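You operate a simulated robot arm through the tools that you are given. There is no shell and no other tool.

You are at the controls of a simulated robot arm. One attempt, no reset.

## Task
Form a 10 mm socket on the blue-taped pipe.
Fine: set the depth knob, stand the pipe in the former ring, push the orange form button three times, press the release button, stand the pipe back in its pocket. Set down upright: what you pick out.
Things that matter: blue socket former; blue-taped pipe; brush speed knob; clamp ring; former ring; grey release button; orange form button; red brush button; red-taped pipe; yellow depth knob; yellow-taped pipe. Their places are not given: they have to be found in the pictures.

Only the result counts: the job must be done as asked and must still hold three seconds after the hand-in. Knocking over, shifting, dropping, spilling or breaking anything else fails it.

## Robot
A 7-joint arm with a two-finger parallel gripper, fixed in place. Base frame: the origin is on the floor under the middle of its stand, x ahead of it, y to its left, z up. Units: mm, rad, N and s.
With the tool pointing down near the work surface it reaches from about 380 to 900 mm from the base axis. Its first joint turns from -2.496 to 2.496 rad. Payload 3 kg.
The tool frame sits at the grasp point between the pads (the TCP): z along the fingers, y along the line on which they close. The tips reach 30 mm beyond it. The gripper opens to 94 mm. The fingers are 28 mm wide and 10 mm thick; the gripper's body (50 by 96 mm) begins 55 mm behind the TCP.
Orientation is that of the tool frame in the base frame, as a unit quaternion [x, y, z, w]. With the fingers straight down and closing along the base's y, the tool's x points along the base's -x, its y along +y and its z along -z.

## Interface
- The arm moves only by the tool move_arm. Its argument "steps" is a list of rows, each a list of 7 numbers: the shift along the tool's x, y, z in mm, then the turn, a rotation vector about the tool's x, y, z in rad, then the finger opening in mm, from 0 to 94. In form: [[x, y, z, ax, ay, az, claw], ...]. A call has 1 to 20 rows; each row shifts and turns the commanded pose from where the row before left it, along the tool's axes as they then stand. Each row takes 0.2 s and may step no farther than 50 mm and 0.15 rad from the row before; otherwise, or with a gripper value out of range, the whole call is refused. Where a pose cannot be reached the arm comes as near as it can. A force on the tool above 90 N (or 10 N above the force at the start of the call, whichever is more), or a blocked arm, ends the call early, and 0.2 s more pass. Each finger travels about 72 mm/s and halts on what it meets, pressing with about 20 N; the grip force reading is that of the motor and also rises with nothing between the fingers. The clock runs only during rows and for 0.2 s after the last one: add rows that do not move to give the fingers time. It gives the time, the measured TCP pose, the force on the tool (base axes), the opening and the grip force at its end, in the units of the frame above (readings bear some noise), with the torque about the TCP (base axes, N m) and any sound that the robot's microphone picked up.
- Cameras (640 x 400 px; columns grow to the right, rows downward): "scene" is fixed at [400.7, -499.8, 1654.1]; the picture's right is [1.00, 0.05, 0.00], its down [0.02, -0.48, -0.87] and it looks along [-0.04, 0.87, -0.48] (base axes); focal length 312 px, centre (320, 200). "wrist" rides on the gripper at [76, 14, -102] in the tool frame; the picture's right is [-0.18, 0.98, 0.00], its down [-0.75, -0.14, -0.64] and it looks along [-0.63, -0.12, 0.77] (tool axes); focal length 243 px, centre (320, 200).
- get_image(camera): a new picture of that camera. The clock stands still meanwhile.
- locate(camera, pixels): for up to 12 pixels [column, row] of the newest picture of that camera ("zoom" is the newest enlarged one), the place [x, y, z] in the base frame of the surface seen there, good to about 3 mm. The clock stands still meanwhile.
- zoom(camera, box): a new picture of the part [left, top, right, bottom] of that camera's present view, enlarged. The clock stands still meanwhile.
- close_job(): hands the job in; it is judged then, once.

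Unless the task says otherwise, let go and move clear before handing in.

The tools are called after ">>>" as name(argument=value, ...) on one line, values as JSON. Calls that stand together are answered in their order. move_arm: Moves the arm, as the interface text tells. Its arguments: {"type":"object","properties":{"steps":{"type":"array","items":{"type":"array","items":{"type":"number"}}}},"required":["steps"]} The other tools are called the same way: get_image (camera) takes a picture; locate (camera, pixels) gives the place of the surface under pixels of a picture; zoom (camera, box) takes an enlarged picture of a part of a camera's view; close_job () hands the job in.

At the start:

```text
time: 0.0
position: [292.0, 465.5, 1296.6]
tcp_rot: [0.0, 1.0, 0.0, 0.0]
contact_force: [0.6, -0.1, 0.7]
ft_torque: [0.01, -0.01, -0.01]
gripper_width: 93.9
grasp_force: 0.1
```

scene: 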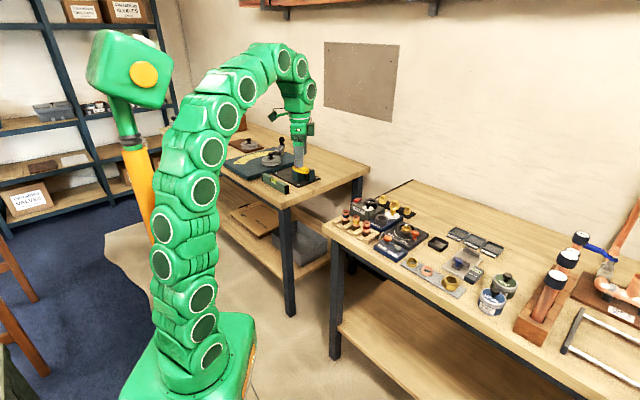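
wrist: 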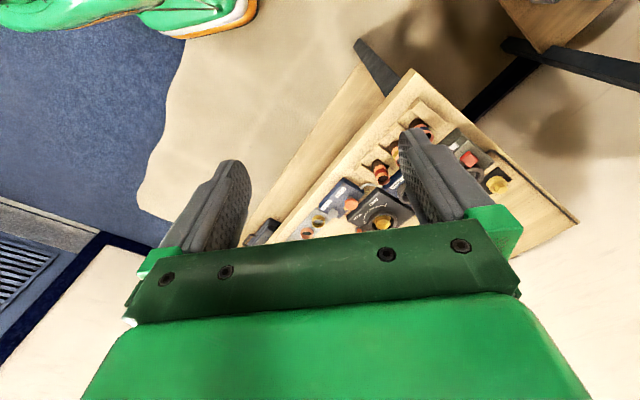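

The scene picture shows small fittings on the near bench around pixels (330-510, 190-310), and another bench behind with a device near (290,170). I'll zoom in on both areas first.

>>> zoom(camera="scene", box=[320, 180, 480, 280])

>>> zoom(camera="scene", box=[400, 210, 560, 310])

>>> zoom(camera="scene", box=[200, 110, 360, 210])

>>> zoom(camera="scene", box=[480, 220, 640, 380])

```text
4.00 times, centred on (400, 230) of scene
```

zoom: 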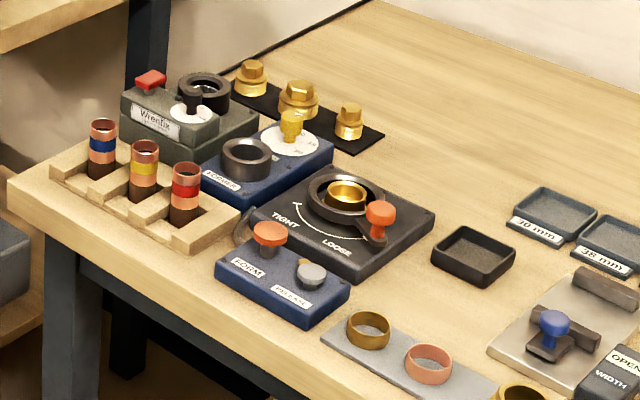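

```text
4.00 times, centred on (480, 260) of scene
```

zoom: 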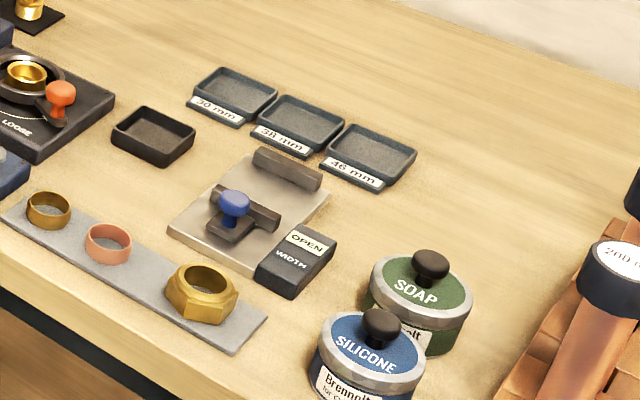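

```text
4.00 times, centred on (280, 160) of scene
```

zoom: 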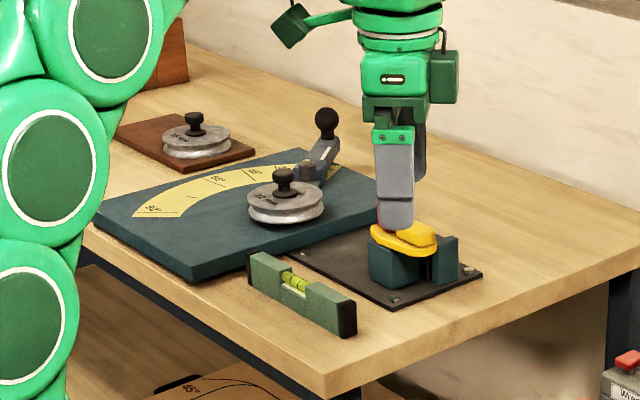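

```text
2.50 times, centred on (560, 300) of scene
```

zoom: 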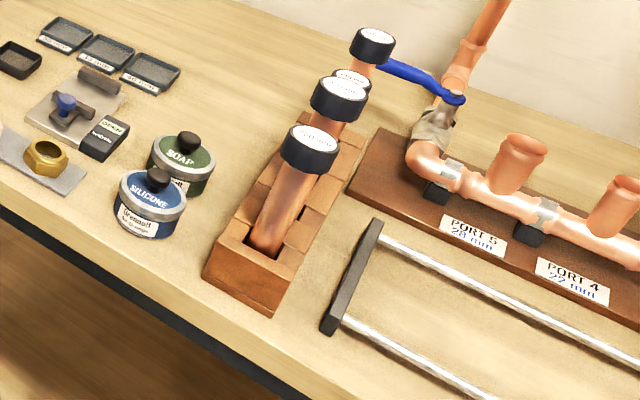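

In the first zoom the blue-taped pipe is at (102,145), the former ring at (247,155), the yellow depth knob at (290,125), the orange form button at (270,232) and the grey release at (311,270). I'll zoom in closer to read the dial and then locate them.

>>> zoom(camera="scene", box=[365, 200, 413, 230])

>>> zoom(camera="scene", box=[328, 195, 408, 245])

```text
13.33 times, centred on (389, 215) of scene
```

zoom: 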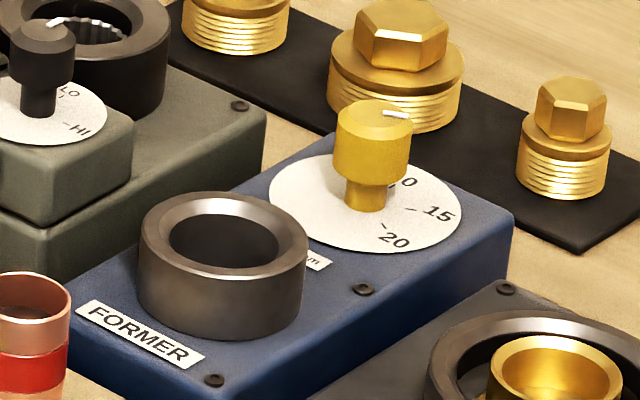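

```text
8.00 times, centred on (368, 220) of scene
```

zoom: 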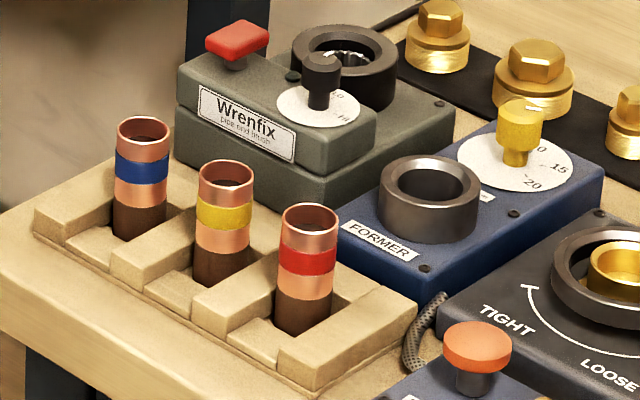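

The dial shows "…0", "15" and "20" near (408,182), (437,213) and (395,240), with a white pointer mark on the knob's top. I'll locate the key items from the newest zoom.

>>> locate(camera="zoom", pixels=[[143, 120], [142, 143], [140, 165], [225, 182], [308, 225], [428, 165], [428, 240], [430, 185], [520, 108], [560, 168], [533, 184], [478, 335]])

>>> zoom(camera="scene", box=[365, 225, 429, 265])

```text
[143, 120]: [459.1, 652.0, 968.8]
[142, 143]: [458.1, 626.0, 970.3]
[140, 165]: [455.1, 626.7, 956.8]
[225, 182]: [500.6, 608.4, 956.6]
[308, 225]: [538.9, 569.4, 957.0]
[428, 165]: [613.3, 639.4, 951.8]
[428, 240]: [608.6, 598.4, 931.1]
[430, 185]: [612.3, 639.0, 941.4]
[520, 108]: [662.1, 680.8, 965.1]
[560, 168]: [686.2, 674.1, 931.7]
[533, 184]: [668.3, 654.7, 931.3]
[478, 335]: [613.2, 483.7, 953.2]
```

```text
10.00 times, centred on (397, 245) of scene
```

zoom: 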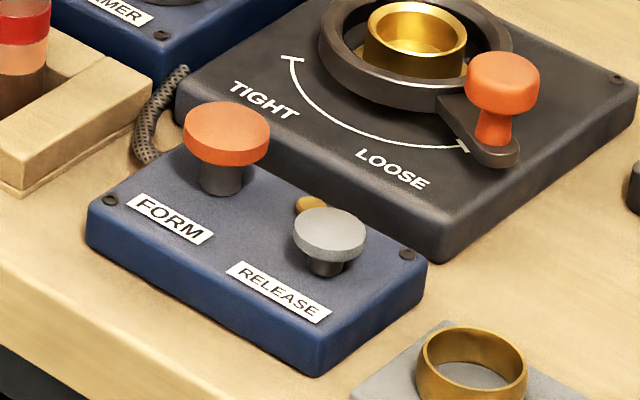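

The blue pipe stands around (458,640), the ring around (612,625) and the knob around (662,681), which is far out. I'll locate the button box and the bench surface.

>>> locate(camera="zoom", pixels=[[228, 120], [328, 225], [310, 205], [180, 205], [280, 300], [50, 280], [150, 300], [500, 290], [110, 200], [408, 254], [225, 185], [318, 355]])

>>> zoom(camera="scene", box=[365, 200, 413, 230])

```text
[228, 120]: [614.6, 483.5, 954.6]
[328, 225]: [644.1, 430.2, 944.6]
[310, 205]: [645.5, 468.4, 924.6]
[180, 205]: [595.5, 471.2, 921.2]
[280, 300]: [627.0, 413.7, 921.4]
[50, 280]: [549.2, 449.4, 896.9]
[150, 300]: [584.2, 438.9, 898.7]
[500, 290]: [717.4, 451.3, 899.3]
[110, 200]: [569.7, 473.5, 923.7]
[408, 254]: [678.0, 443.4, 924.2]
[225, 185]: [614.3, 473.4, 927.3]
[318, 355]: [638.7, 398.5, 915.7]
```

```text
13.33 times, centred on (389, 215) of scene
```

zoom: 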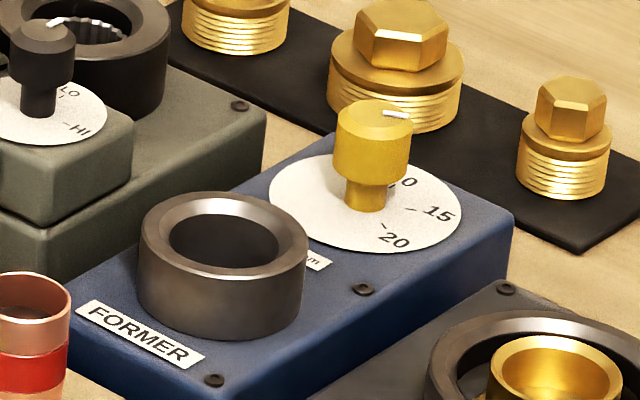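

>>> locate(camera="zoom", pixels=[[375, 118], [340, 115], [408, 120], [397, 114], [345, 140], [405, 140], [365, 205], [408, 182], [437, 213], [395, 240], [275, 205], [460, 215]])

>>> zoom(camera="scene", box=[377, 203, 401, 218])

```text
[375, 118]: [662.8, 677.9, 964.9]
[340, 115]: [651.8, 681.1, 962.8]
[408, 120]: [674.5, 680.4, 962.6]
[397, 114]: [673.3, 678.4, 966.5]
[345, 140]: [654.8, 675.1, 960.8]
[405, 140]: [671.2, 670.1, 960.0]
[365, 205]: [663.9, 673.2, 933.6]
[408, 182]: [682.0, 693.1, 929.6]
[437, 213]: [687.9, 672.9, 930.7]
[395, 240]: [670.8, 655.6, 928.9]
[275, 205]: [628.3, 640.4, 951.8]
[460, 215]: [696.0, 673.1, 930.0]
```

```text
16.00 times, centred on (389, 210) of scene
```

zoom: 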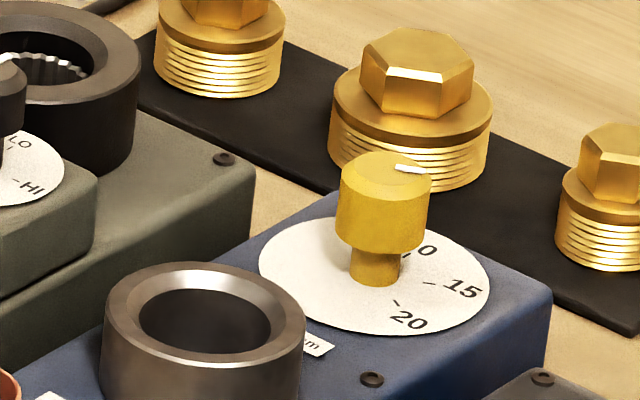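

The knob sits around (663,679), top z≈965, roughly 949 mm from the base axis, so a tilt may be needed. I'll move the arm above the former at a safe height so the wrist camera can read the dial.

>>> move_arm(steps=[[-38, 15.8, 7.7, 0, 0, 0, 94], [-38, 15.8, 7.7, 0, 0, 0, 94], [-38, 15.8, 7.7, 0, 0, 0, 94], [-38, 15.8, 7.7, 0, 0, 0, 94], [-38, 15.8, 7.7, 0, 0, 0, 94], [-38, 15.8, 7.7, 0, 0, 0, 94], [0, 0, 0, 0, 0, 0, 94]])

>>> get_image(camera="wrist")

>>> get_image(camera="scene")

```text
time: 1.6
position: [498.9, 539.5, 1217.3]
tcp_rot: [0.0, 1.0, 0.0, 0.0]
contact_force: [0.6, 0.2, 0.1]
ft_torque: [-0.03, 0.02, 0.0]
gripper_width: 94.0
grasp_force: 0.0
out of reach, approached as far as the arm can: row 4, 5, 6
```

```text
taken
```

wrist: 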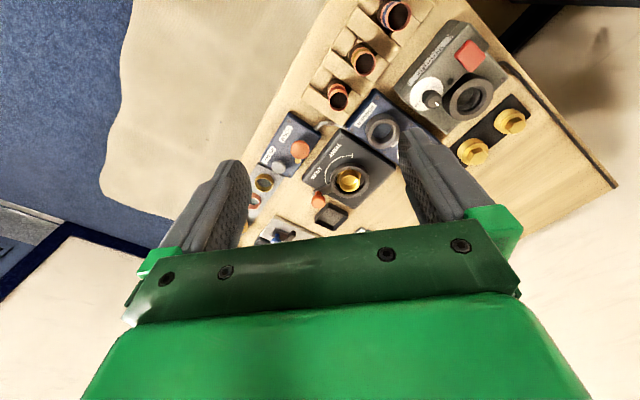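

```text
taken
```

scene: 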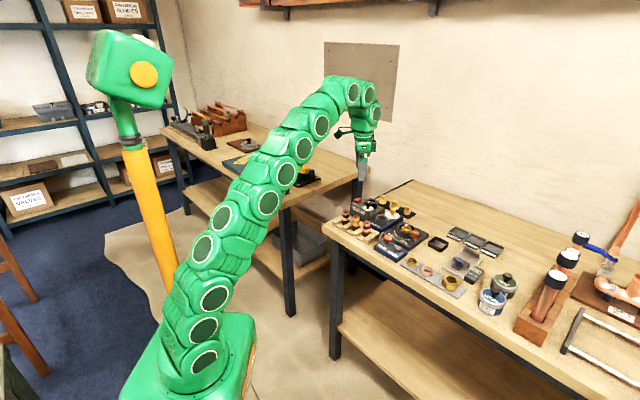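

The reading shows the arm can't get past about 735 mm out at this height, and the right finger hides the knob in the wrist picture. I'll lower, yaw the tool toward the knob's azimuth and tilt it outward so the dial shows between the fingers.

>>> move_arm(steps=[[0, 0, 30, 0, 0, -0.133, 94], [0, 0, 30, 0, 0, -0.133, 94], [0, 0, 30, 0, 0, -0.133, 94], [0, 0, 30, 0, 0, -0.133, 94], [0, 0, 0, 0, 0, -0.133, 94], [0, 0, 0, 0, 0, -0.133, 94], [0, 0, 0, 0, 0, 0, 94]])

```text
time: 3.2
position: [497.5, 538.3, 1097.7]
tcp_rot: [-0.389, 0.921, 0.0, 0.0]
contact_force: [-0.1, -0.6, 0.3]
ft_torque: [0.02, 0.0, -0.02]
gripper_width: 94.2
grasp_force: 0.0
```

The pose tracks well and the tool now faces azimuth ~46°. Next I'll move outward a bit, tilt the fingers outward, and look.

>>> move_arm(steps=[[-22, 0, 0, 0, -0.117, 0, 94], [-22, 0, 0, 0, -0.117, 0, 94], [0, 0, 0, 0, -0.117, 0, 94], [0, 0, 0, 0, 0, 0, 94]])

>>> get_image(camera="wrist")

```text
time: 4.2
position: [526.7, 571.5, 1100.0]
tcp_rot: [-0.383, 0.907, 0.068, 0.161]
contact_force: [0.1, -0.1, -0.1]
ft_torque: [0.0, 0.0, -0.03]
gripper_width: 94.0
grasp_force: 0.1
```

```text
taken
```

wrist: 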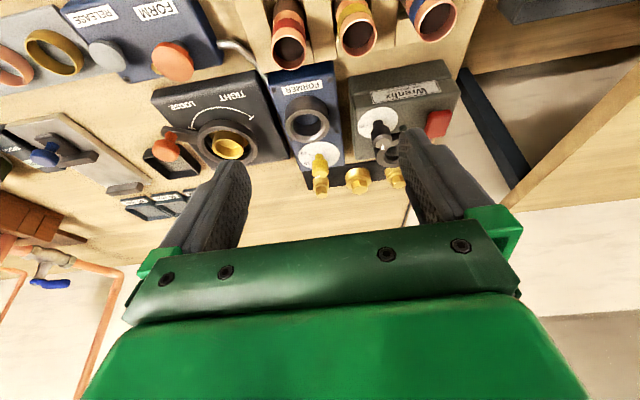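

>>> zoom(camera="wrist", box=[280, 110, 360, 200])

>>> zoom(camera="wrist", box=[250, 60, 410, 200])

```text
4.44 times, centred on (320, 155) of wrist
```

zoom: 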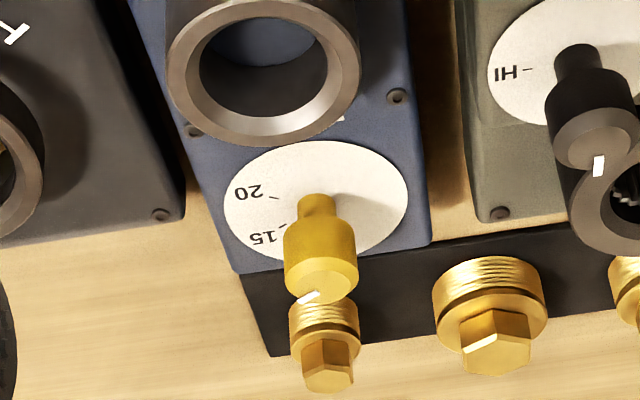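

```text
2.86 times, centred on (330, 130) of wrist
```

zoom: 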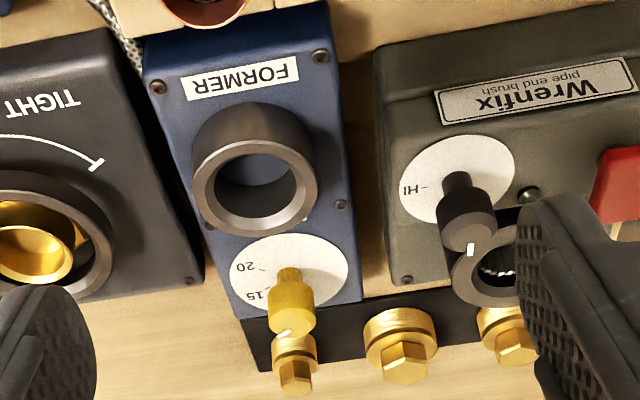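

The labels read 20, 15 with the third one hidden behind the knob head; the knob's white mark is at (308,298) in the first zoom. I'll untilt and move outward and lower to look more steeply onto the dial and test reach.

>>> move_arm(steps=[[0, 0, 0, 0, 0.117, 0, 94], [0, 0, 0, 0, 0.117, 0, 94], [0, 0, 0, 0, 0.117, 0, 94], [-31, 0, 23, 0, 0, 0, 94], [-31, 0, 23, 0, 0, 0, 94], [-31, 0, 23, 0, 0, 0, 94], [0, 0, 0, 0, 0, 0, 94]])

>>> get_image(camera="wrist")

```text
time: 5.8
position: [587.4, 631.1, 1023.5]
tcp_rot: [-0.388, 0.922, 0.0, 0.001]
contact_force: [-0.2, 0.7, 0.6]
ft_torque: [-0.01, 0.0, -0.01]
gripper_width: 94.1
grasp_force: 0.1
out of reach, approached as far as the arm can: row 6
```

```text
taken
```

wrist: 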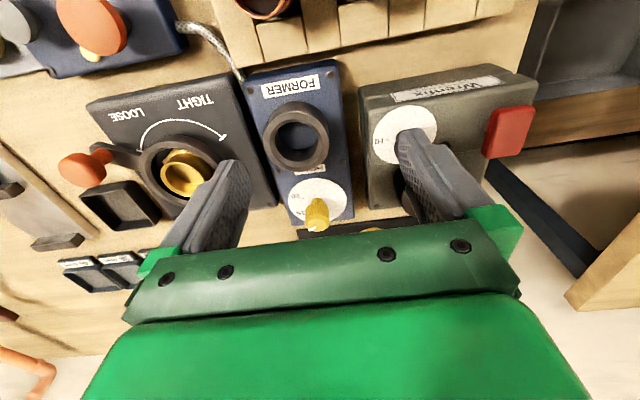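

The reach limit here is about 862 mm at z≈1023, so tilting will be needed at both the knob and the ring. I'll zoom onto the dial at (318,205).

>>> zoom(camera="wrist", box=[280, 165, 360, 235])

>>> zoom(camera="scene", box=[360, 190, 420, 230])

```text
5.71 times, centred on (320, 200) of wrist
```

zoom: 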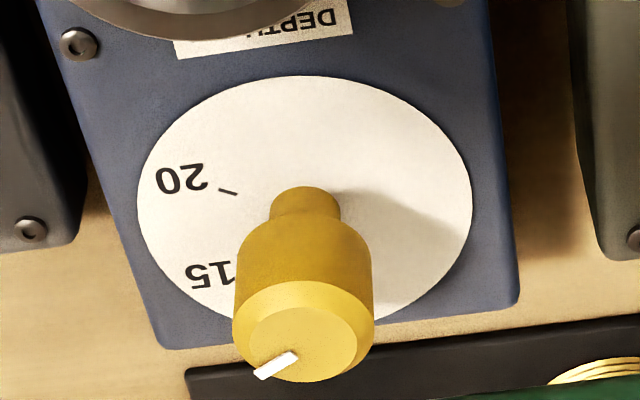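

```text
10.00 times, centred on (390, 210) of scene
```

zoom: 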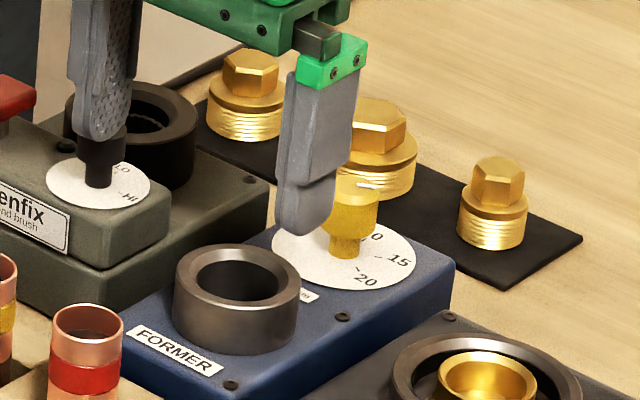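

Working the wrist picture through the camera model, the knob axis is about (661,678) with its pointer near −12°, which is the 15 mark (label −13°). The 20 label sits near −73°, so 10 should be near +47° and hidden behind the knob head. I'll locate the neighbouring parts for clearance.

>>> locate(camera="zoom", pixels=[[498, 165], [498, 205], [375, 110], [400, 150], [252, 60], [252, 100], [372, 237], [398, 260], [366, 281], [240, 255], [275, 320], [148, 95]])

>>> zoom(camera="wrist", box=[200, 0, 520, 200])

```text
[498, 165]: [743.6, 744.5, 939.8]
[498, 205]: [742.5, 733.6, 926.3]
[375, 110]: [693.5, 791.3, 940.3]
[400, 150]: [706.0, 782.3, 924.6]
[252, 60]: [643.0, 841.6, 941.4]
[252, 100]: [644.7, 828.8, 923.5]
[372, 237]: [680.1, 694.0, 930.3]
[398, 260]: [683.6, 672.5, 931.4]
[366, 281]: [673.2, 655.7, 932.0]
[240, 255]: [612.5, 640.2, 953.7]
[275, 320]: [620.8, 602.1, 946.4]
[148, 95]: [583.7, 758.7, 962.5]
```

```text
2.00 times, centred on (360, 100) of wrist
```

zoom: 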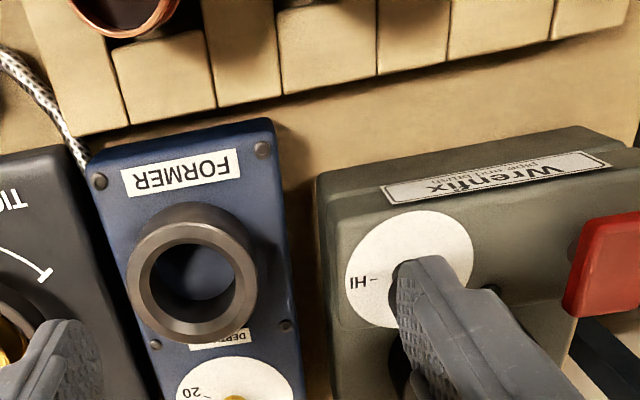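

The plugs are well clear of the knob (over 80 mm away). Next I'll zoom onto the former ring in the wrist view to pin its centre.

>>> zoom(camera="wrist", box=[256, 100, 336, 170])

```text
5.71 times, centred on (296, 135) of wrist
```

zoom: 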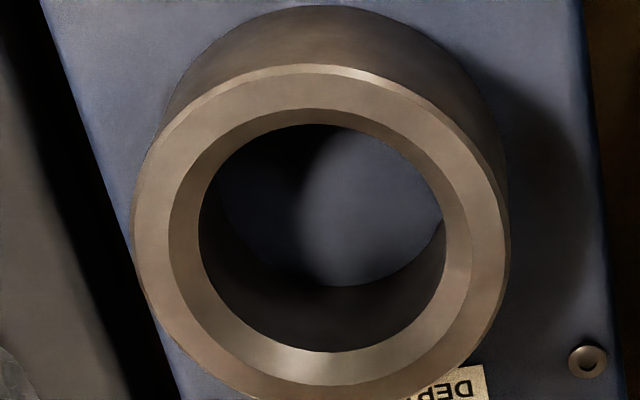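

>>> locate(camera="zoom", pixels=[[150, 230], [490, 230], [310, 85], [320, 375], [190, 150], [450, 150], [195, 330], [455, 330], [330, 200], [340, 270]])

```text
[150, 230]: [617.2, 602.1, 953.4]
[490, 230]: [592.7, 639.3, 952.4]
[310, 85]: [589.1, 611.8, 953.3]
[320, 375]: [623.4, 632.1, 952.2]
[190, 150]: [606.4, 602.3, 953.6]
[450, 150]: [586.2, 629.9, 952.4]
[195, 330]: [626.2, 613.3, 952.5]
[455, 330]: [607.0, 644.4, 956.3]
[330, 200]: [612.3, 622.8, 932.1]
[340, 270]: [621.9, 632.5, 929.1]
```

The ring centre comes out at about (606,622), rim z≈953, hole floor z≈930, and the ring-to-knob axis runs at 45.8°, which matches the expected 10 mark direction. I'll now yaw the tool 30° clockwise and tilt outward 0.5 rad in place, ready for a 60° knob turn.

>>> move_arm(steps=[[0, 0, 0, 0, 0, 0.131, 60], [0, 0, 0, 0, 0, 0.131, 60], [0, 0, 0, 0, 0, 0.131, 60], [0, 0, 0, 0, 0, 0.131, 60], [0, 0, 0, 0, -0.125, 0, 60], [0, 0, 0, 0, -0.125, 0, 60], [0, 0, 0, 0, -0.125, 0, 60], [0, 0, 0, 0, -0.125, 0, 60], [0, 0, 0, 0, 0, 0, 60]])

```text
time: 7.8
position: [587.4, 630.5, 1024.1]
tcp_rot: [-0.132, 0.96, 0.034, 0.245]
contact_force: [-0.8, 0.2, -0.2]
ft_torque: [-0.03, 0.0, -0.02]
gripper_width: 60.0
grasp_force: 0.1
```

Tool frame is as computed (azimuth 15.6°, tilt ~28.6°). Next I'll translate to hover directly over the knob at z≈1010.

>>> move_arm(steps=[[-22.2, 8.7, 17.4, 0, 0, 0, 60], [-22.2, 8.7, 17.4, 0, 0, 0, 60], [-22.2, 8.7, 17.4, 0, 0, 0, 60], [0, 0, 0, 0, 0, 0, 60]])

>>> get_image(camera="wrist")

>>> zoom(camera="scene", box=[350, 180, 430, 230])

```text
time: 8.8
position: [661.3, 678.5, 1008.2]
tcp_rot: [-0.132, 0.96, 0.034, 0.245]
contact_force: [0.7, -0.4, 0.0]
ft_torque: [0.0, -0.01, 0.0]
gripper_width: 59.9
grasp_force: 0.1
```

```text
taken
```

wrist: 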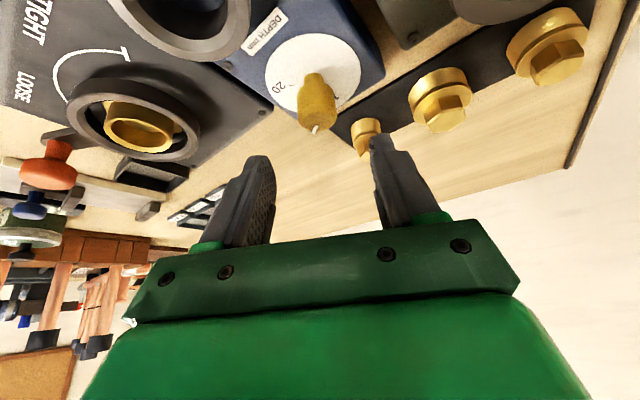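

```text
8.00 times, centred on (390, 205) of scene
```

zoom: 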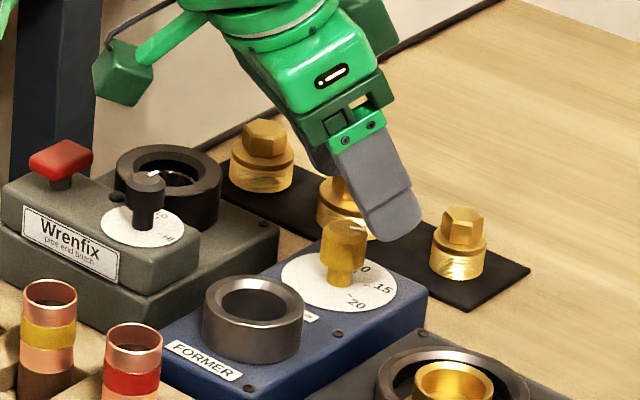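

The knob is right below the TCP and the pose is reachable. Now a dry run of the 60° turn about the vertical above the knob to check the far end is reachable.

>>> move_arm(steps=[[0, 0, 0, -0.0627, 0, -0.115, 60], [0, 0, 0, -0.0627, 0, -0.115, 60], [0, 0, 0, -0.0627, 0, -0.115, 60], [0, 0, 0, -0.0627, 0, -0.115, 60], [0, 0, 0, -0.0627, 0, -0.115, 60], [0, 0, 0, -0.0627, 0, -0.115, 60], [0, 0, 0, -0.0627, 0, -0.115, 60], [0, 0, 0, -0.0627, 0, -0.115, 60], [0, 0, 0, 0, 0, 0, 60]])

>>> get_image(camera="wrist")

```text
time: 10.8
position: [662.0, 678.0, 1010.6]
tcp_rot: [-0.595, 0.765, 0.152, 0.196]
contact_force: [-0.2, -0.7, -0.1]
ft_torque: [-0.02, -0.03, 0.0]
gripper_width: 60.0
grasp_force: 0.2
```

```text
taken
```

wrist: 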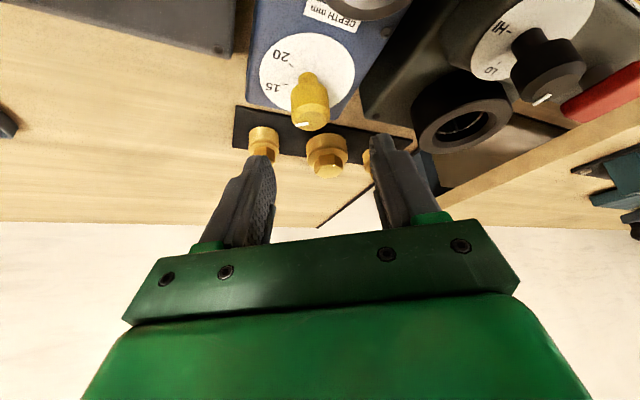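

The far end is reachable too. From here (dial at (308,75)) I'll zoom to check the tick and pointer angles once more.

>>> zoom(camera="wrist", box=[250, 25, 370, 135])

```text
3.64 times, centred on (310, 80) of wrist
```

zoom: 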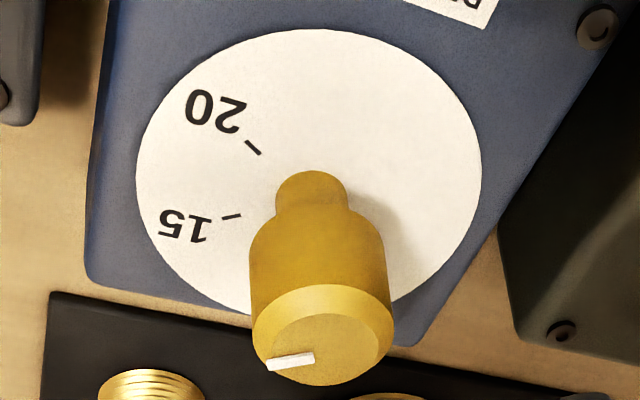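

Triangulating from this view gives 20 at about −74°, 15 at about −15°, and the pointer at about −13°, so the knob is on 15 and needs +60° to reach 10 (45.8°). I'll rotate back to the starting yaw.

>>> move_arm(steps=[[0, 0, 0, 0.0627, 0, 0.115, 60], [0, 0, 0, 0.0627, 0, 0.115, 60], [0, 0, 0, 0.0627, 0, 0.115, 60], [0, 0, 0, 0.0627, 0, 0.115, 60], [0, 0, 0, 0.0627, 0, 0.115, 60], [0, 0, 0, 0.0627, 0, 0.115, 60], [0, 0, 0, 0.0627, 0, 0.115, 60], [0, 0, 0, 0.0627, 0, 0.115, 60], [0, 0, 0, 0, 0, 0, 60]])

```text
time: 12.8
position: [661.6, 677.7, 1009.1]
tcp_rot: [-0.131, 0.96, 0.033, 0.246]
contact_force: [0.1, -0.6, 0.2]
ft_torque: [-0.01, 0.0, 0.0]
gripper_width: 60.0
grasp_force: 0.0
```

Back over the knob at the starting yaw. I'll descend about 40 mm straight down with the fingers open at 60 mm.

>>> move_arm(steps=[[6.1, 0.2, 11.9, 0, 0, 0, 60], [6.1, 0.2, 11.9, 0, 0, 0, 60], [6.1, 0.2, 11.9, 0, 0, 0, 60], [0, 0, 0, 0, 0, 0, 60]])

>>> get_image(camera="wrist")

>>> zoom(camera="scene", box=[350, 180, 430, 230])

```text
time: 13.8
position: [662.1, 678.4, 970.7]
tcp_rot: [-0.131, 0.96, 0.033, 0.245]
contact_force: [-0.1, 0.1, -0.2]
ft_torque: [-0.03, -0.01, 0.04]
gripper_width: 60.2
grasp_force: 0.2
```

```text
taken
```

wrist: 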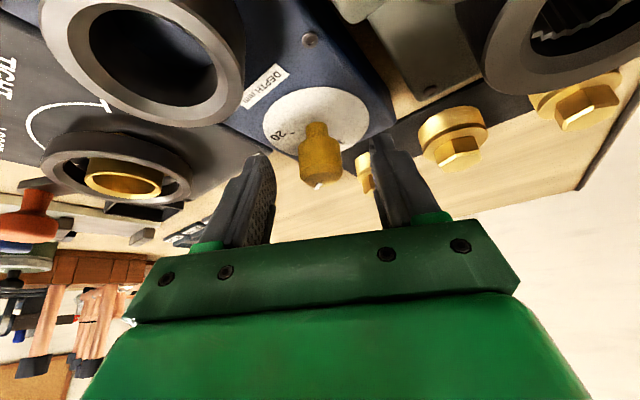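

```text
8.00 times, centred on (390, 205) of scene
```

zoom: 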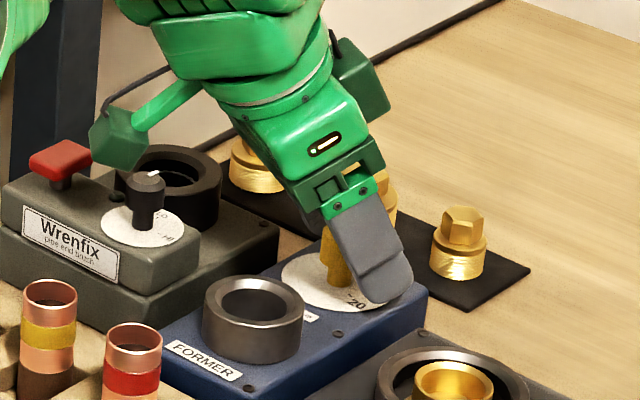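

The knob is between the fingers in both views with no contact yet. Now I'll close on it.

>>> move_arm(steps=[[0, 0, 0, 0, 0, 0, 15], [0, 0, 0, 0, 0, 0, 15], [0, 0, 0, 0, 0, 0, 15], [0, 0, 0, 0, 0, 0, 15]])

```text
time: 14.8
position: [661.8, 681.4, 970.6]
tcp_rot: [-0.132, 0.96, 0.035, 0.246]
contact_force: [-2.7, 12.5, -2.3]
ft_torque: [0.64, -0.49, 0.02]
gripper_width: 23.2
grasp_force: 45.2
```

The grip holds at 23.2 mm with a 12 N sideways load in +y, so the knob axis is about 3 mm further along +y. I'll shift to relieve it and then turn the first 15°.

>>> move_arm(steps=[[0, 2.5, 0, 0, 0, 0, 15], [0, 0, 0, 0, 0, 0, 15]])

```text
time: 15.4
position: [661.1, 681.0, 971.0]
tcp_rot: [-0.131, 0.96, 0.033, 0.245]
contact_force: [-21.4, -23.2, 8.9]
ft_torque: [0.09, 0.72, 0.01]
gripper_width: 23.5
grasp_force: 44.8
```

The force swung to (−21, −23) N, so I overshifted. I'll back off by about 1.3 mm and recheck.

>>> move_arm(steps=[[0, -1.3, 0, 0, 0, 0, 15], [0, 0, 0, 0, 0, 0, 15]])

```text
time: 16.0
position: [661.4, 680.5, 969.9]
tcp_rot: [-0.131, 0.96, 0.033, 0.245]
contact_force: [-1.9, -4.9, -0.6]
ft_torque: [0.36, -0.23, -0.03]
gripper_width: 23.6
grasp_force: 44.7
```

Forces are near zero with the knob held. I'll turn the first 30° counter-clockwise about the vertical.

>>> move_arm(steps=[[0, 0, 0, -0.0627, 0, -0.115, 15], [0, 0, 0, -0.0627, 0, -0.115, 15], [0, 0, 0, -0.0627, 0, -0.115, 15], [0, 0, 0, -0.0627, 0, -0.115, 15], [0, 0, 0, 0, 0, 0, 15]])

>>> zoom(camera="wrist", box=[240, 60, 400, 220])

>>> zoom(camera="scene", box=[365, 195, 413, 225])

```text
time: 17.2
position: [661.8, 680.2, 970.0]
tcp_rot: [-0.376, 0.893, 0.094, 0.227]
contact_force: [-4.1, -18.3, -6.7]
ft_torque: [-0.33, 0.92, 0.01]
gripper_width: 23.4
grasp_force: 44.7
```

```text
2.50 times, centred on (320, 140) of wrist
```

zoom: 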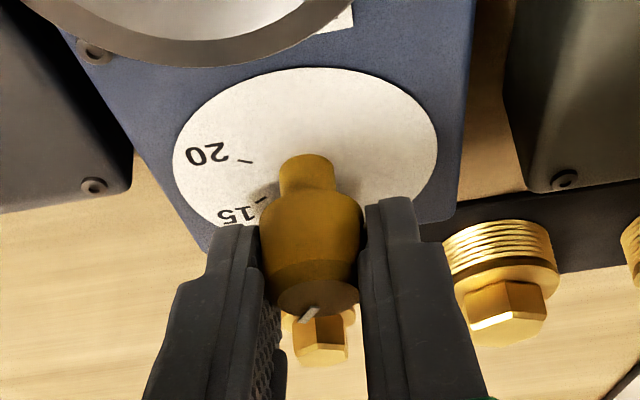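

```text
13.33 times, centred on (389, 210) of scene
```

zoom: 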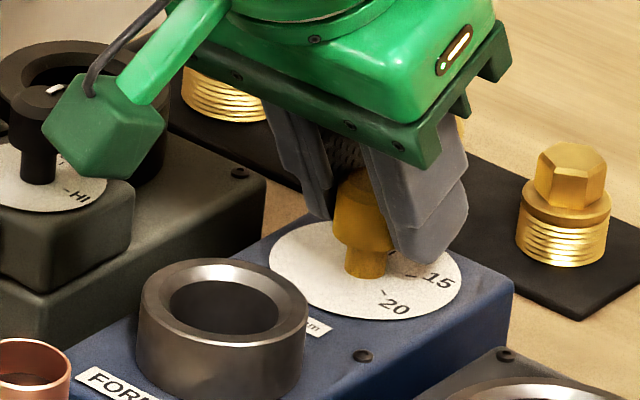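

The knob is turning with the grip (the mark stays put relative to the fingers). I'll continue the remaining 30°.

>>> move_arm(steps=[[0, 0, 0, -0.0627, 0, -0.115, 15], [0, 0, 0, -0.0627, 0, -0.115, 15], [0, 0, 0, -0.0627, 0, -0.115, 15], [0, 0, 0, -0.0627, 0, -0.115, 15], [0, 0, 0, 0, 0, 0, 15]])

>>> zoom(camera="wrist", box=[240, 60, 400, 220])

```text
time: 18.4
position: [662.9, 679.1, 969.8]
tcp_rot: [-0.594, 0.765, 0.151, 0.197]
contact_force: [19.6, -11.5, -4.3]
ft_torque: [1.21, -0.14, -0.02]
gripper_width: 23.4
grasp_force: 45.1
```

```text
2.50 times, centred on (320, 140) of wrist
```

zoom: 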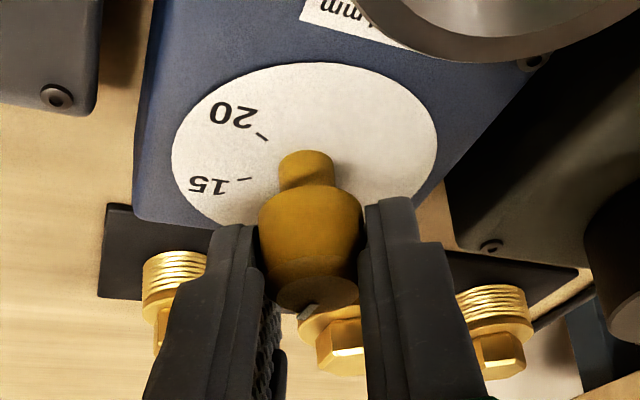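

The mark at (307,312) stayed fixed relative to the fingers, so the knob has followed the full turn. I'll open, lift clear and check the pointer.

>>> move_arm(steps=[[0, 0, 0, 0, 0, 0, 60], [0, 0, 0, 0, 0, 0, 60], [0, 0, 0, 0, 0, 0, 60], [-6.4, 0, -11.7, 0, 0, 0, 60], [-6.4, 0, -11.7, 0, 0, 0, 60], [-6.4, 0, -11.7, 0, 0, 0, 60], [0, 0, 0, 0, 0, 0, 60]])

>>> zoom(camera="wrist", box=[250, 25, 370, 135])

>>> zoom(camera="scene", box=[365, 195, 413, 225])

```text
time: 20.0
position: [661.6, 679.7, 1010.8]
tcp_rot: [-0.594, 0.766, 0.151, 0.196]
contact_force: [-0.1, 0.6, 0.7]
ft_torque: [-0.01, -0.02, 0.0]
gripper_width: 60.0
grasp_force: 0.1
```

```text
3.64 times, centred on (310, 80) of wrist
```

zoom: 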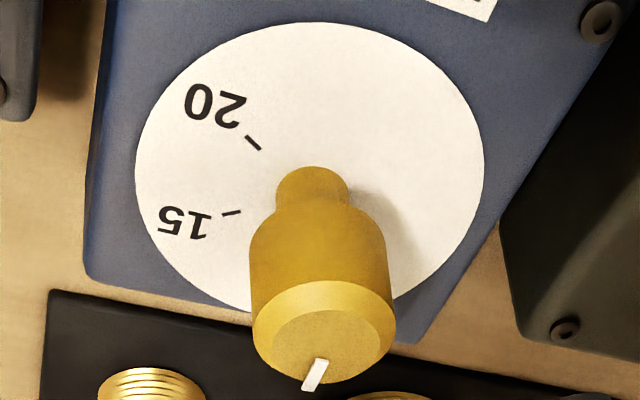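

```text
13.33 times, centred on (389, 210) of scene
```

zoom: 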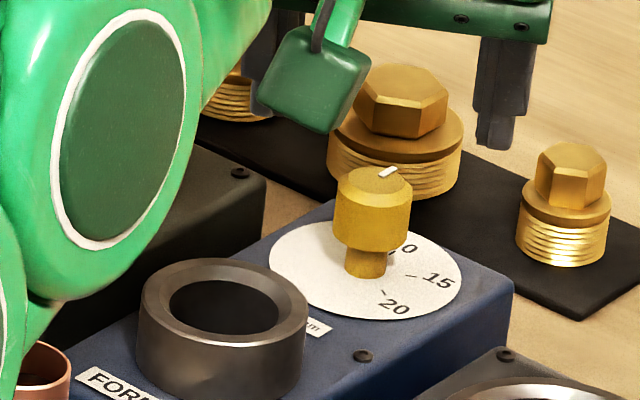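

By the camera model, the pointer now aims at about 46°, which matches the 10 direction (45.8°). I'll swing the tool further round to see the "10" tick itself unobstructed.

>>> move_arm(steps=[[11, 9, -11.7, 0, 0, 0, 60], [11, 9, -11.7, 0, 0, 0, 60], [0, 0, 0, -0.0673, 0, -0.123, 60], [0, 0, 0, -0.0673, 0, -0.123, 60], [0, 0, 0, -0.0673, 0, -0.123, 60], [0, 0, 0, -0.0673, 0, -0.123, 60], [0, 0, 0, -0.0673, 0, -0.123, 60], [0, 0, 0, 0, 0, 0, 60]])

>>> get_image(camera="wrist")

```text
time: 21.8
position: [636.7, 654.4, 1021.3]
tcp_rot: [0.821, -0.514, -0.209, -0.132]
contact_force: [0.2, -0.1, -0.1]
ft_torque: [0.01, -0.03, 0.01]
gripper_width: 59.9
grasp_force: 0.0
```

```text
taken
```

wrist: 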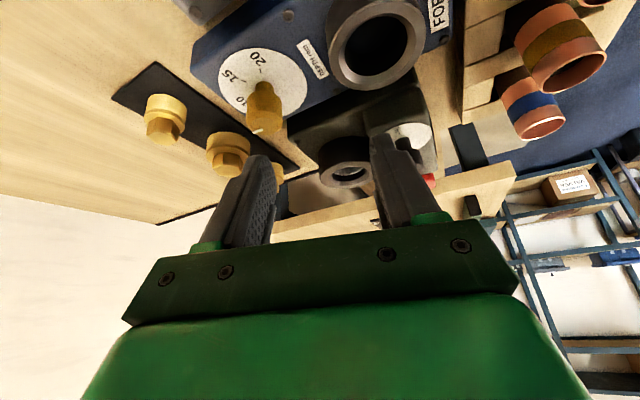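

>>> zoom(camera="wrist", box=[210, 40, 310, 140])

```text
4.00 times, centred on (260, 90) of wrist
```

zoom: 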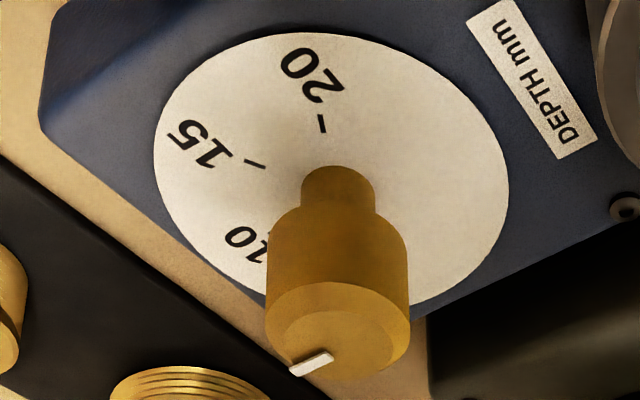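

The "10" label at (250,243) is now visible and triangulates to about 45°, matching the pointer at ~45°, so the depth is set. Next I'll inspect the pipe rack.

>>> zoom(camera="scene", box=[325, 200, 385, 245])

>>> zoom(camera="wrist", box=[440, 0, 640, 150])

```text
8.89 times, centred on (355, 222) of scene
```

zoom: 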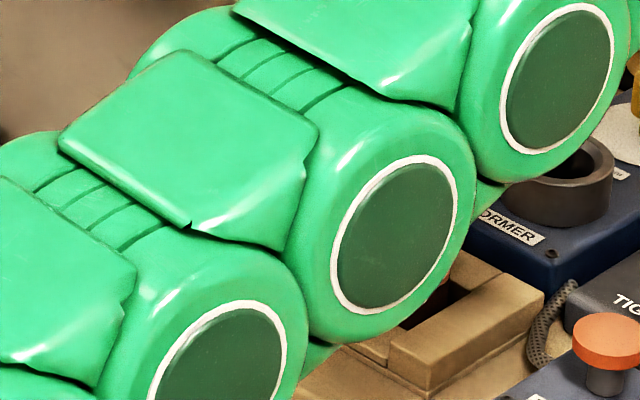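

```text
2.67 times, centred on (540, 75) of wrist
```

zoom: 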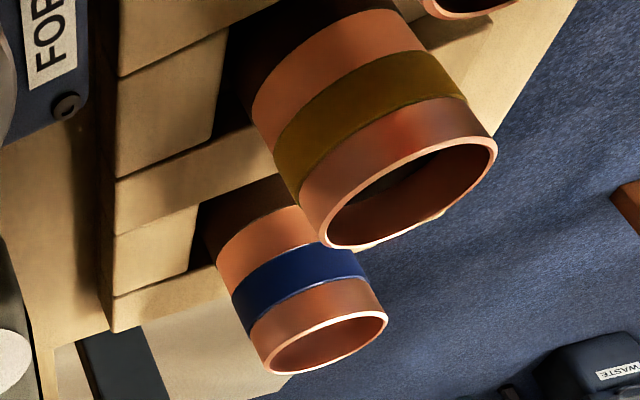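

The depth is set; the pipes are seen at the right but the arm blocks the scene view. I'll lift, retreat to about (477,566,1081) and bring the tool back vertical at azimuth 54° to look down on the pipes.

>>> move_arm(steps=[[-14.4, 0, -26.3, 0, 0, 0, 94], [-14.4, 0, -26.3, 0, 0, 0, 94], [2, 45.6, -1.2, 0, 0, 0, 94], [2, 45.6, -1.2, 0, 0, 0, 94], [2, 45.6, -1.2, 0, 0, 0, 94], [2, 45.6, -1.2, 0, 0, 0, 94], [0, 0, 0, 0.0647, 0, 0.1183, 94], [0, 0, 0, 0.0647, 0, 0.1183, 94], [0, 0, 0, 0.0647, 0, 0.1183, 94], [0, 0, 0, 0.0647, 0, 0.1183, 94], [0, 0, 0, 0.0647, 0, 0.1183, 94], [0, 0, 0, 0.0647, 0, 0.1183, 94], [0, 0, 0, 0.0647, 0, 0.1183, 94], [0, 0, 0, 0.0647, 0, 0.1183, 94], [0, 0, 0, 0, 0.125, 0, 94], [0, 0, 0, 0, 0.125, 0, 94], [0, 0, 0, 0, 0.125, 0, 94], [0, 0, 0, 0, 0.125, 0, 94], [0, 0, 0, 0, 0, 0, 94]])

>>> get_image(camera="wrist")

>>> get_image(camera="scene")

```text
time: 25.8
position: [507.6, 582.7, 1069.6]
tcp_rot: [0.73, -0.683, 0.003, -0.003]
contact_force: [-0.8, -1.2, -0.4]
ft_torque: [-0.02, -0.01, 0.02]
gripper_width: 94.0
grasp_force: 0.0
out of reach, approached as far as the arm can: row 1, 2, 5, 6, 7, 8, 9, 10, 11
```

```text
taken
```

wrist: 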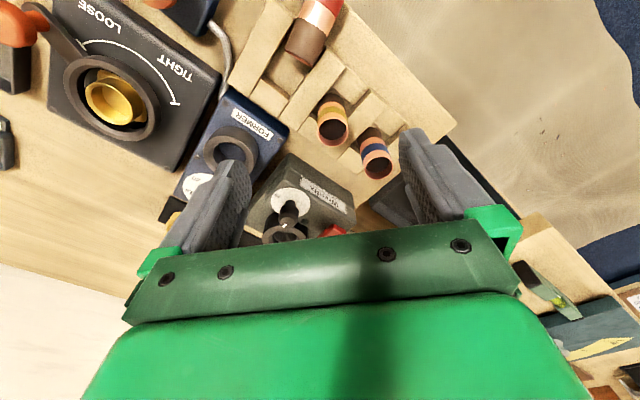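

```text
taken
```

scene: 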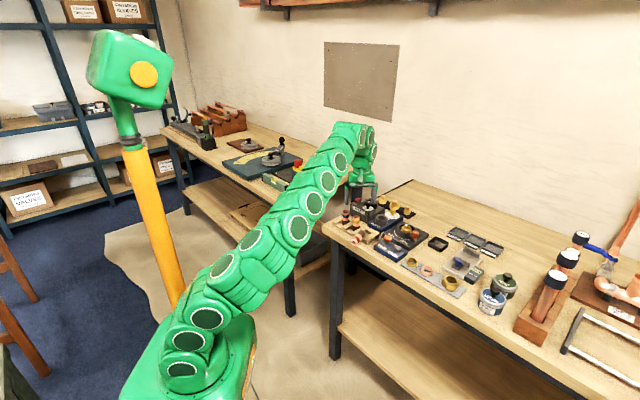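

The red-taped pipe near (310,30) of the wrist picture looks different from the other two. I'll zoom in on it in both cameras.

>>> zoom(camera="scene", box=[325, 200, 405, 250])

>>> zoom(camera="wrist", box=[220, 0, 420, 200])

```text
8.00 times, centred on (365, 225) of scene
```

zoom: 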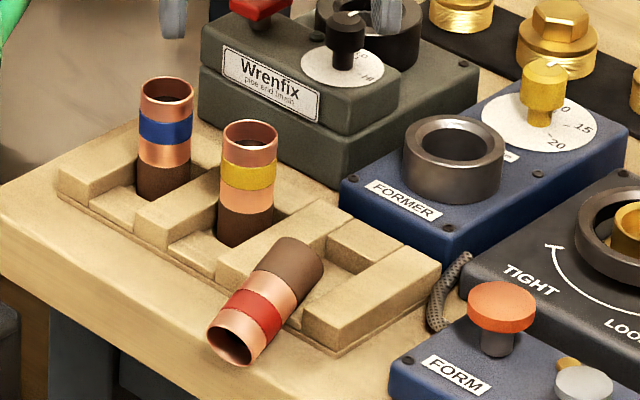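

```text
2.00 times, centred on (320, 100) of wrist
```

zoom: 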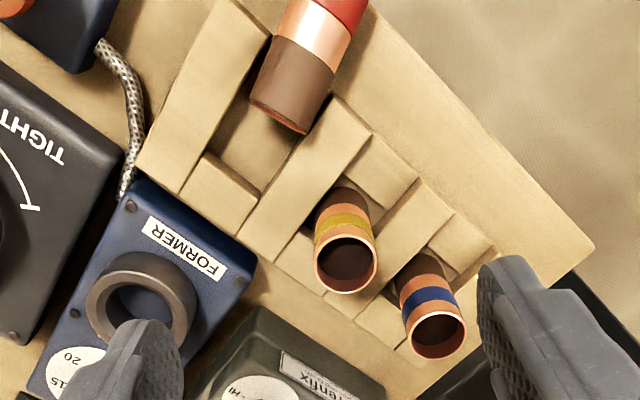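

The red-taped pipe has been knocked over: in the scene zoom it lies from (300,262) to (232,345). An arm link must have brushed it on one of the last two moves, where rows ran into the reach limit. I'll map where it lies so I can stand it back in its pocket.

>>> zoom(camera="scene", box=[340, 215, 388, 247])

```text
12.50 times, centred on (364, 231) of scene
```

zoom: 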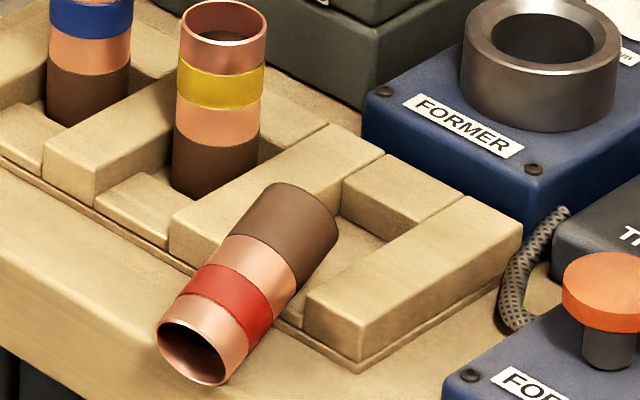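

>>> locate(camera="zoom", pixels=[[300, 205], [270, 255], [230, 310], [195, 355], [285, 215], [185, 345], [440, 250], [360, 235], [410, 190], [290, 180], [130, 210], [380, 380]])

>>> locate(camera="wrist", pixels=[[298, 40], [310, 20], [322, 3], [270, 62], [252, 95], [285, 95], [335, 130], [376, 160], [345, 85], [375, 110], [300, 70], [350, 160]])

```text
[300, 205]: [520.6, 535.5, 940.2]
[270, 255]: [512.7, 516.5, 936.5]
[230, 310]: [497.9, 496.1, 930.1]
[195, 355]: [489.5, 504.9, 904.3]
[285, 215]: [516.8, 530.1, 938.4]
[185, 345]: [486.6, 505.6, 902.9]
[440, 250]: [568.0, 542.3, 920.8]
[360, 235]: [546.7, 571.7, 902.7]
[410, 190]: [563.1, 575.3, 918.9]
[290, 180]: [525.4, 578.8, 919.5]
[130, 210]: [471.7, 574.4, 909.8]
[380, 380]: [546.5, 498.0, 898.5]
```

```text
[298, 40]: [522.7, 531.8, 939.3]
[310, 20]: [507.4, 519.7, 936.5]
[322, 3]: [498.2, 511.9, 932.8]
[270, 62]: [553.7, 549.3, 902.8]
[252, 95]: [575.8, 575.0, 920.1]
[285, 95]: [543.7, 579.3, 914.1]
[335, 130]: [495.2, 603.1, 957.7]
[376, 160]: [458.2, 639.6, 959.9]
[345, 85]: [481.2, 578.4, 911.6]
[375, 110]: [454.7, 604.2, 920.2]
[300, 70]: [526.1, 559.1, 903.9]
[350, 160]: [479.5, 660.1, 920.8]
```

The rack has dividers at z≈920 and pocket floors at z≈903. Extrapolating from the blue and yellow pipes, the red pocket is near (541,558). The red pipe lies from about (527,545) with the dark end out, to about (494,490) with the rim toward the base. I'll go straight up first, then test how far the wrist can yaw at a safe height, since standing it up needs a large roll.

>>> move_arm(steps=[[0, 0, -30, 0, 0, 0, 94], [0, 0, -30, 0, 0, 0, 94], [25, 0, -20, 0, 0, 0, 94], [25, 0, 0, 0, 0, 0, 94], [0, 0, 0, 0, 0, 0.145, 94], [0, 0, 0, 0, 0, 0.145, 94], [0, 0, 0, 0, 0, 0.145, 94], [0, 0, 0, 0, 0, 0.145, 94], [0, 0, 0, 0, 0, 0, 94]])

>>> zoom(camera="scene", box=[220, 100, 460, 260])

```text
time: 27.8
position: [508.6, 530.7, 1149.6]
tcp_rot: [-0.505, 0.863, -0.002, 0.005]
contact_force: [-0.1, -0.1, 0.0]
ft_torque: [0.03, 0.01, 0.0]
gripper_width: 93.9
grasp_force: 0.0
```

```text
2.50 times, centred on (340, 180) of scene
```

zoom: 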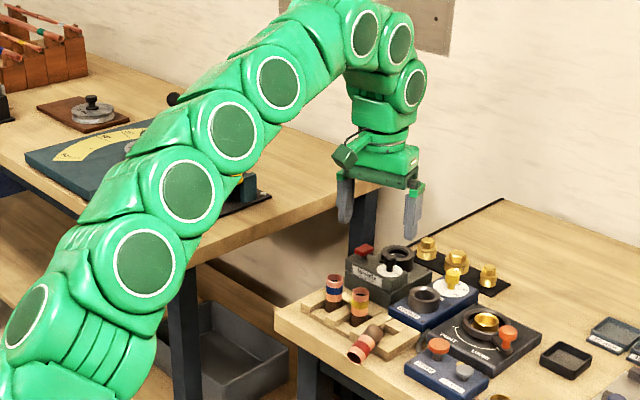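

The view confirms blue and yellow still upright and the red one lying, and the tool is now at azimuth ~61° and z 1150. I'll test the wrist's yaw range here, well clear of everything.

>>> move_arm(steps=[[0, 0, 0, 0, 0, 0.145, 94], [0, 0, 0, 0, 0, 0.145, 94], [0, 0, 0, 0, 0, 0.145, 94], [0, 0, 0, 0, 0, 0.145, 94], [0, 0, 0, 0, 0, 0.145, 94], [0, 0, 0, 0, 0, 0.145, 94], [0, 0, 0, 0, 0, 0.145, 94], [0, 0, 0, 0, 0, 0.145, 94], [0, 0, 0, 0, 0, 0.145, 94], [0, 0, 0, 0, 0, 0.145, 94], [0, 0, 0, 0, 0, 0.145, 94], [0, 0, 0, 0, 0, 0.145, 94], [0, 0, 0, 0, 0, 0.145, 94], [0, 0, 0, 0, 0, 0.145, 94], [0, 0, 0, 0, 0, 0.145, 94], [0, 0, 0, 0, 0, 0.145, 94], [0, 0, 0, 0, 0, 0.145, 94], [0, 0, 0, 0, 0, 0.145, 94], [0, 0, 0, 0, 0, 0.145, 94], [0, 0, 0, 0, 0, 0.145, 94]])

```text
time: 32.0
position: [510.1, 531.9, 1148.6]
tcp_rot: [0.796, 0.605, 0.004, 0.004]
contact_force: [0.2, 0.4, 0.1]
ft_torque: [-0.05, 0.0, 0.01]
gripper_width: 93.9
grasp_force: 0.0
```

Yaw went all the way to −105° with no limit hit, so the flip is possible. Now I'll test tilting the fingers outward ~75° in this flipped orientation, still high up.

>>> move_arm(steps=[[0, 0, 0, 0, 0.145, 0, 94], [0, 0, 0, 0, 0.145, 0, 94], [0, 0, 0, 0, 0.145, 0, 94], [0, 0, 0, 0, 0.145, 0, 94], [0, 0, 0, 0, 0.145, 0, 94], [0, 0, 0, 0, 0.145, 0, 94], [0, 0, 0, 0, 0.145, 0, 94], [0, 0, 0, 0, 0.145, 0, 94], [0, 0, 0, 0, 0.145, 0, 94], [0, 0, 0, 0, 0, 0, 94]])

>>> zoom(camera="scene", box=[220, 100, 460, 260])

>>> get_image(camera="wrist")

```text
time: 34.2
position: [510.5, 533.0, 1147.0]
tcp_rot: [0.641, 0.488, 0.475, -0.354]
contact_force: [-0.1, 0.0, 0.2]
ft_torque: [0.0, -0.01, 0.01]
gripper_width: 93.9
grasp_force: 0.1
```

```text
2.50 times, centred on (340, 180) of scene
```

zoom: 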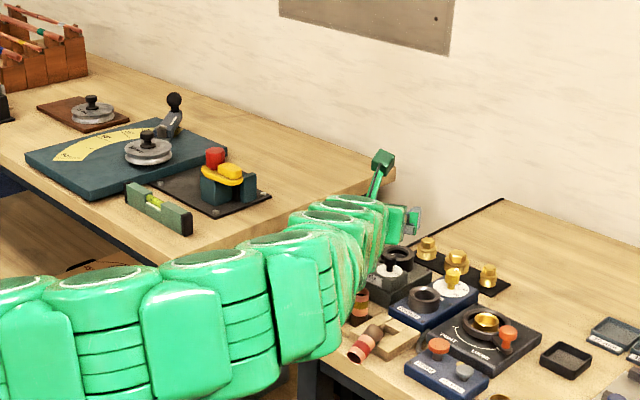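

```text
taken
```

wrist: 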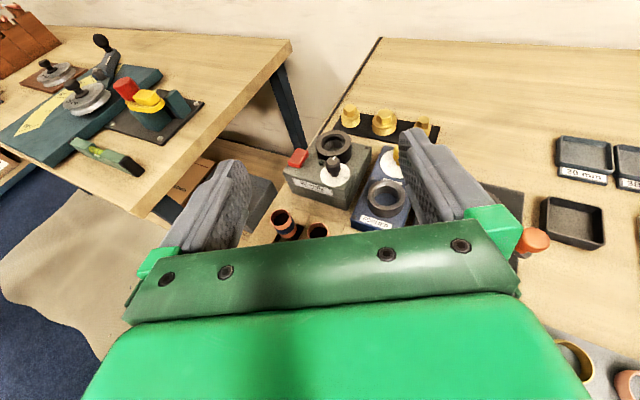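

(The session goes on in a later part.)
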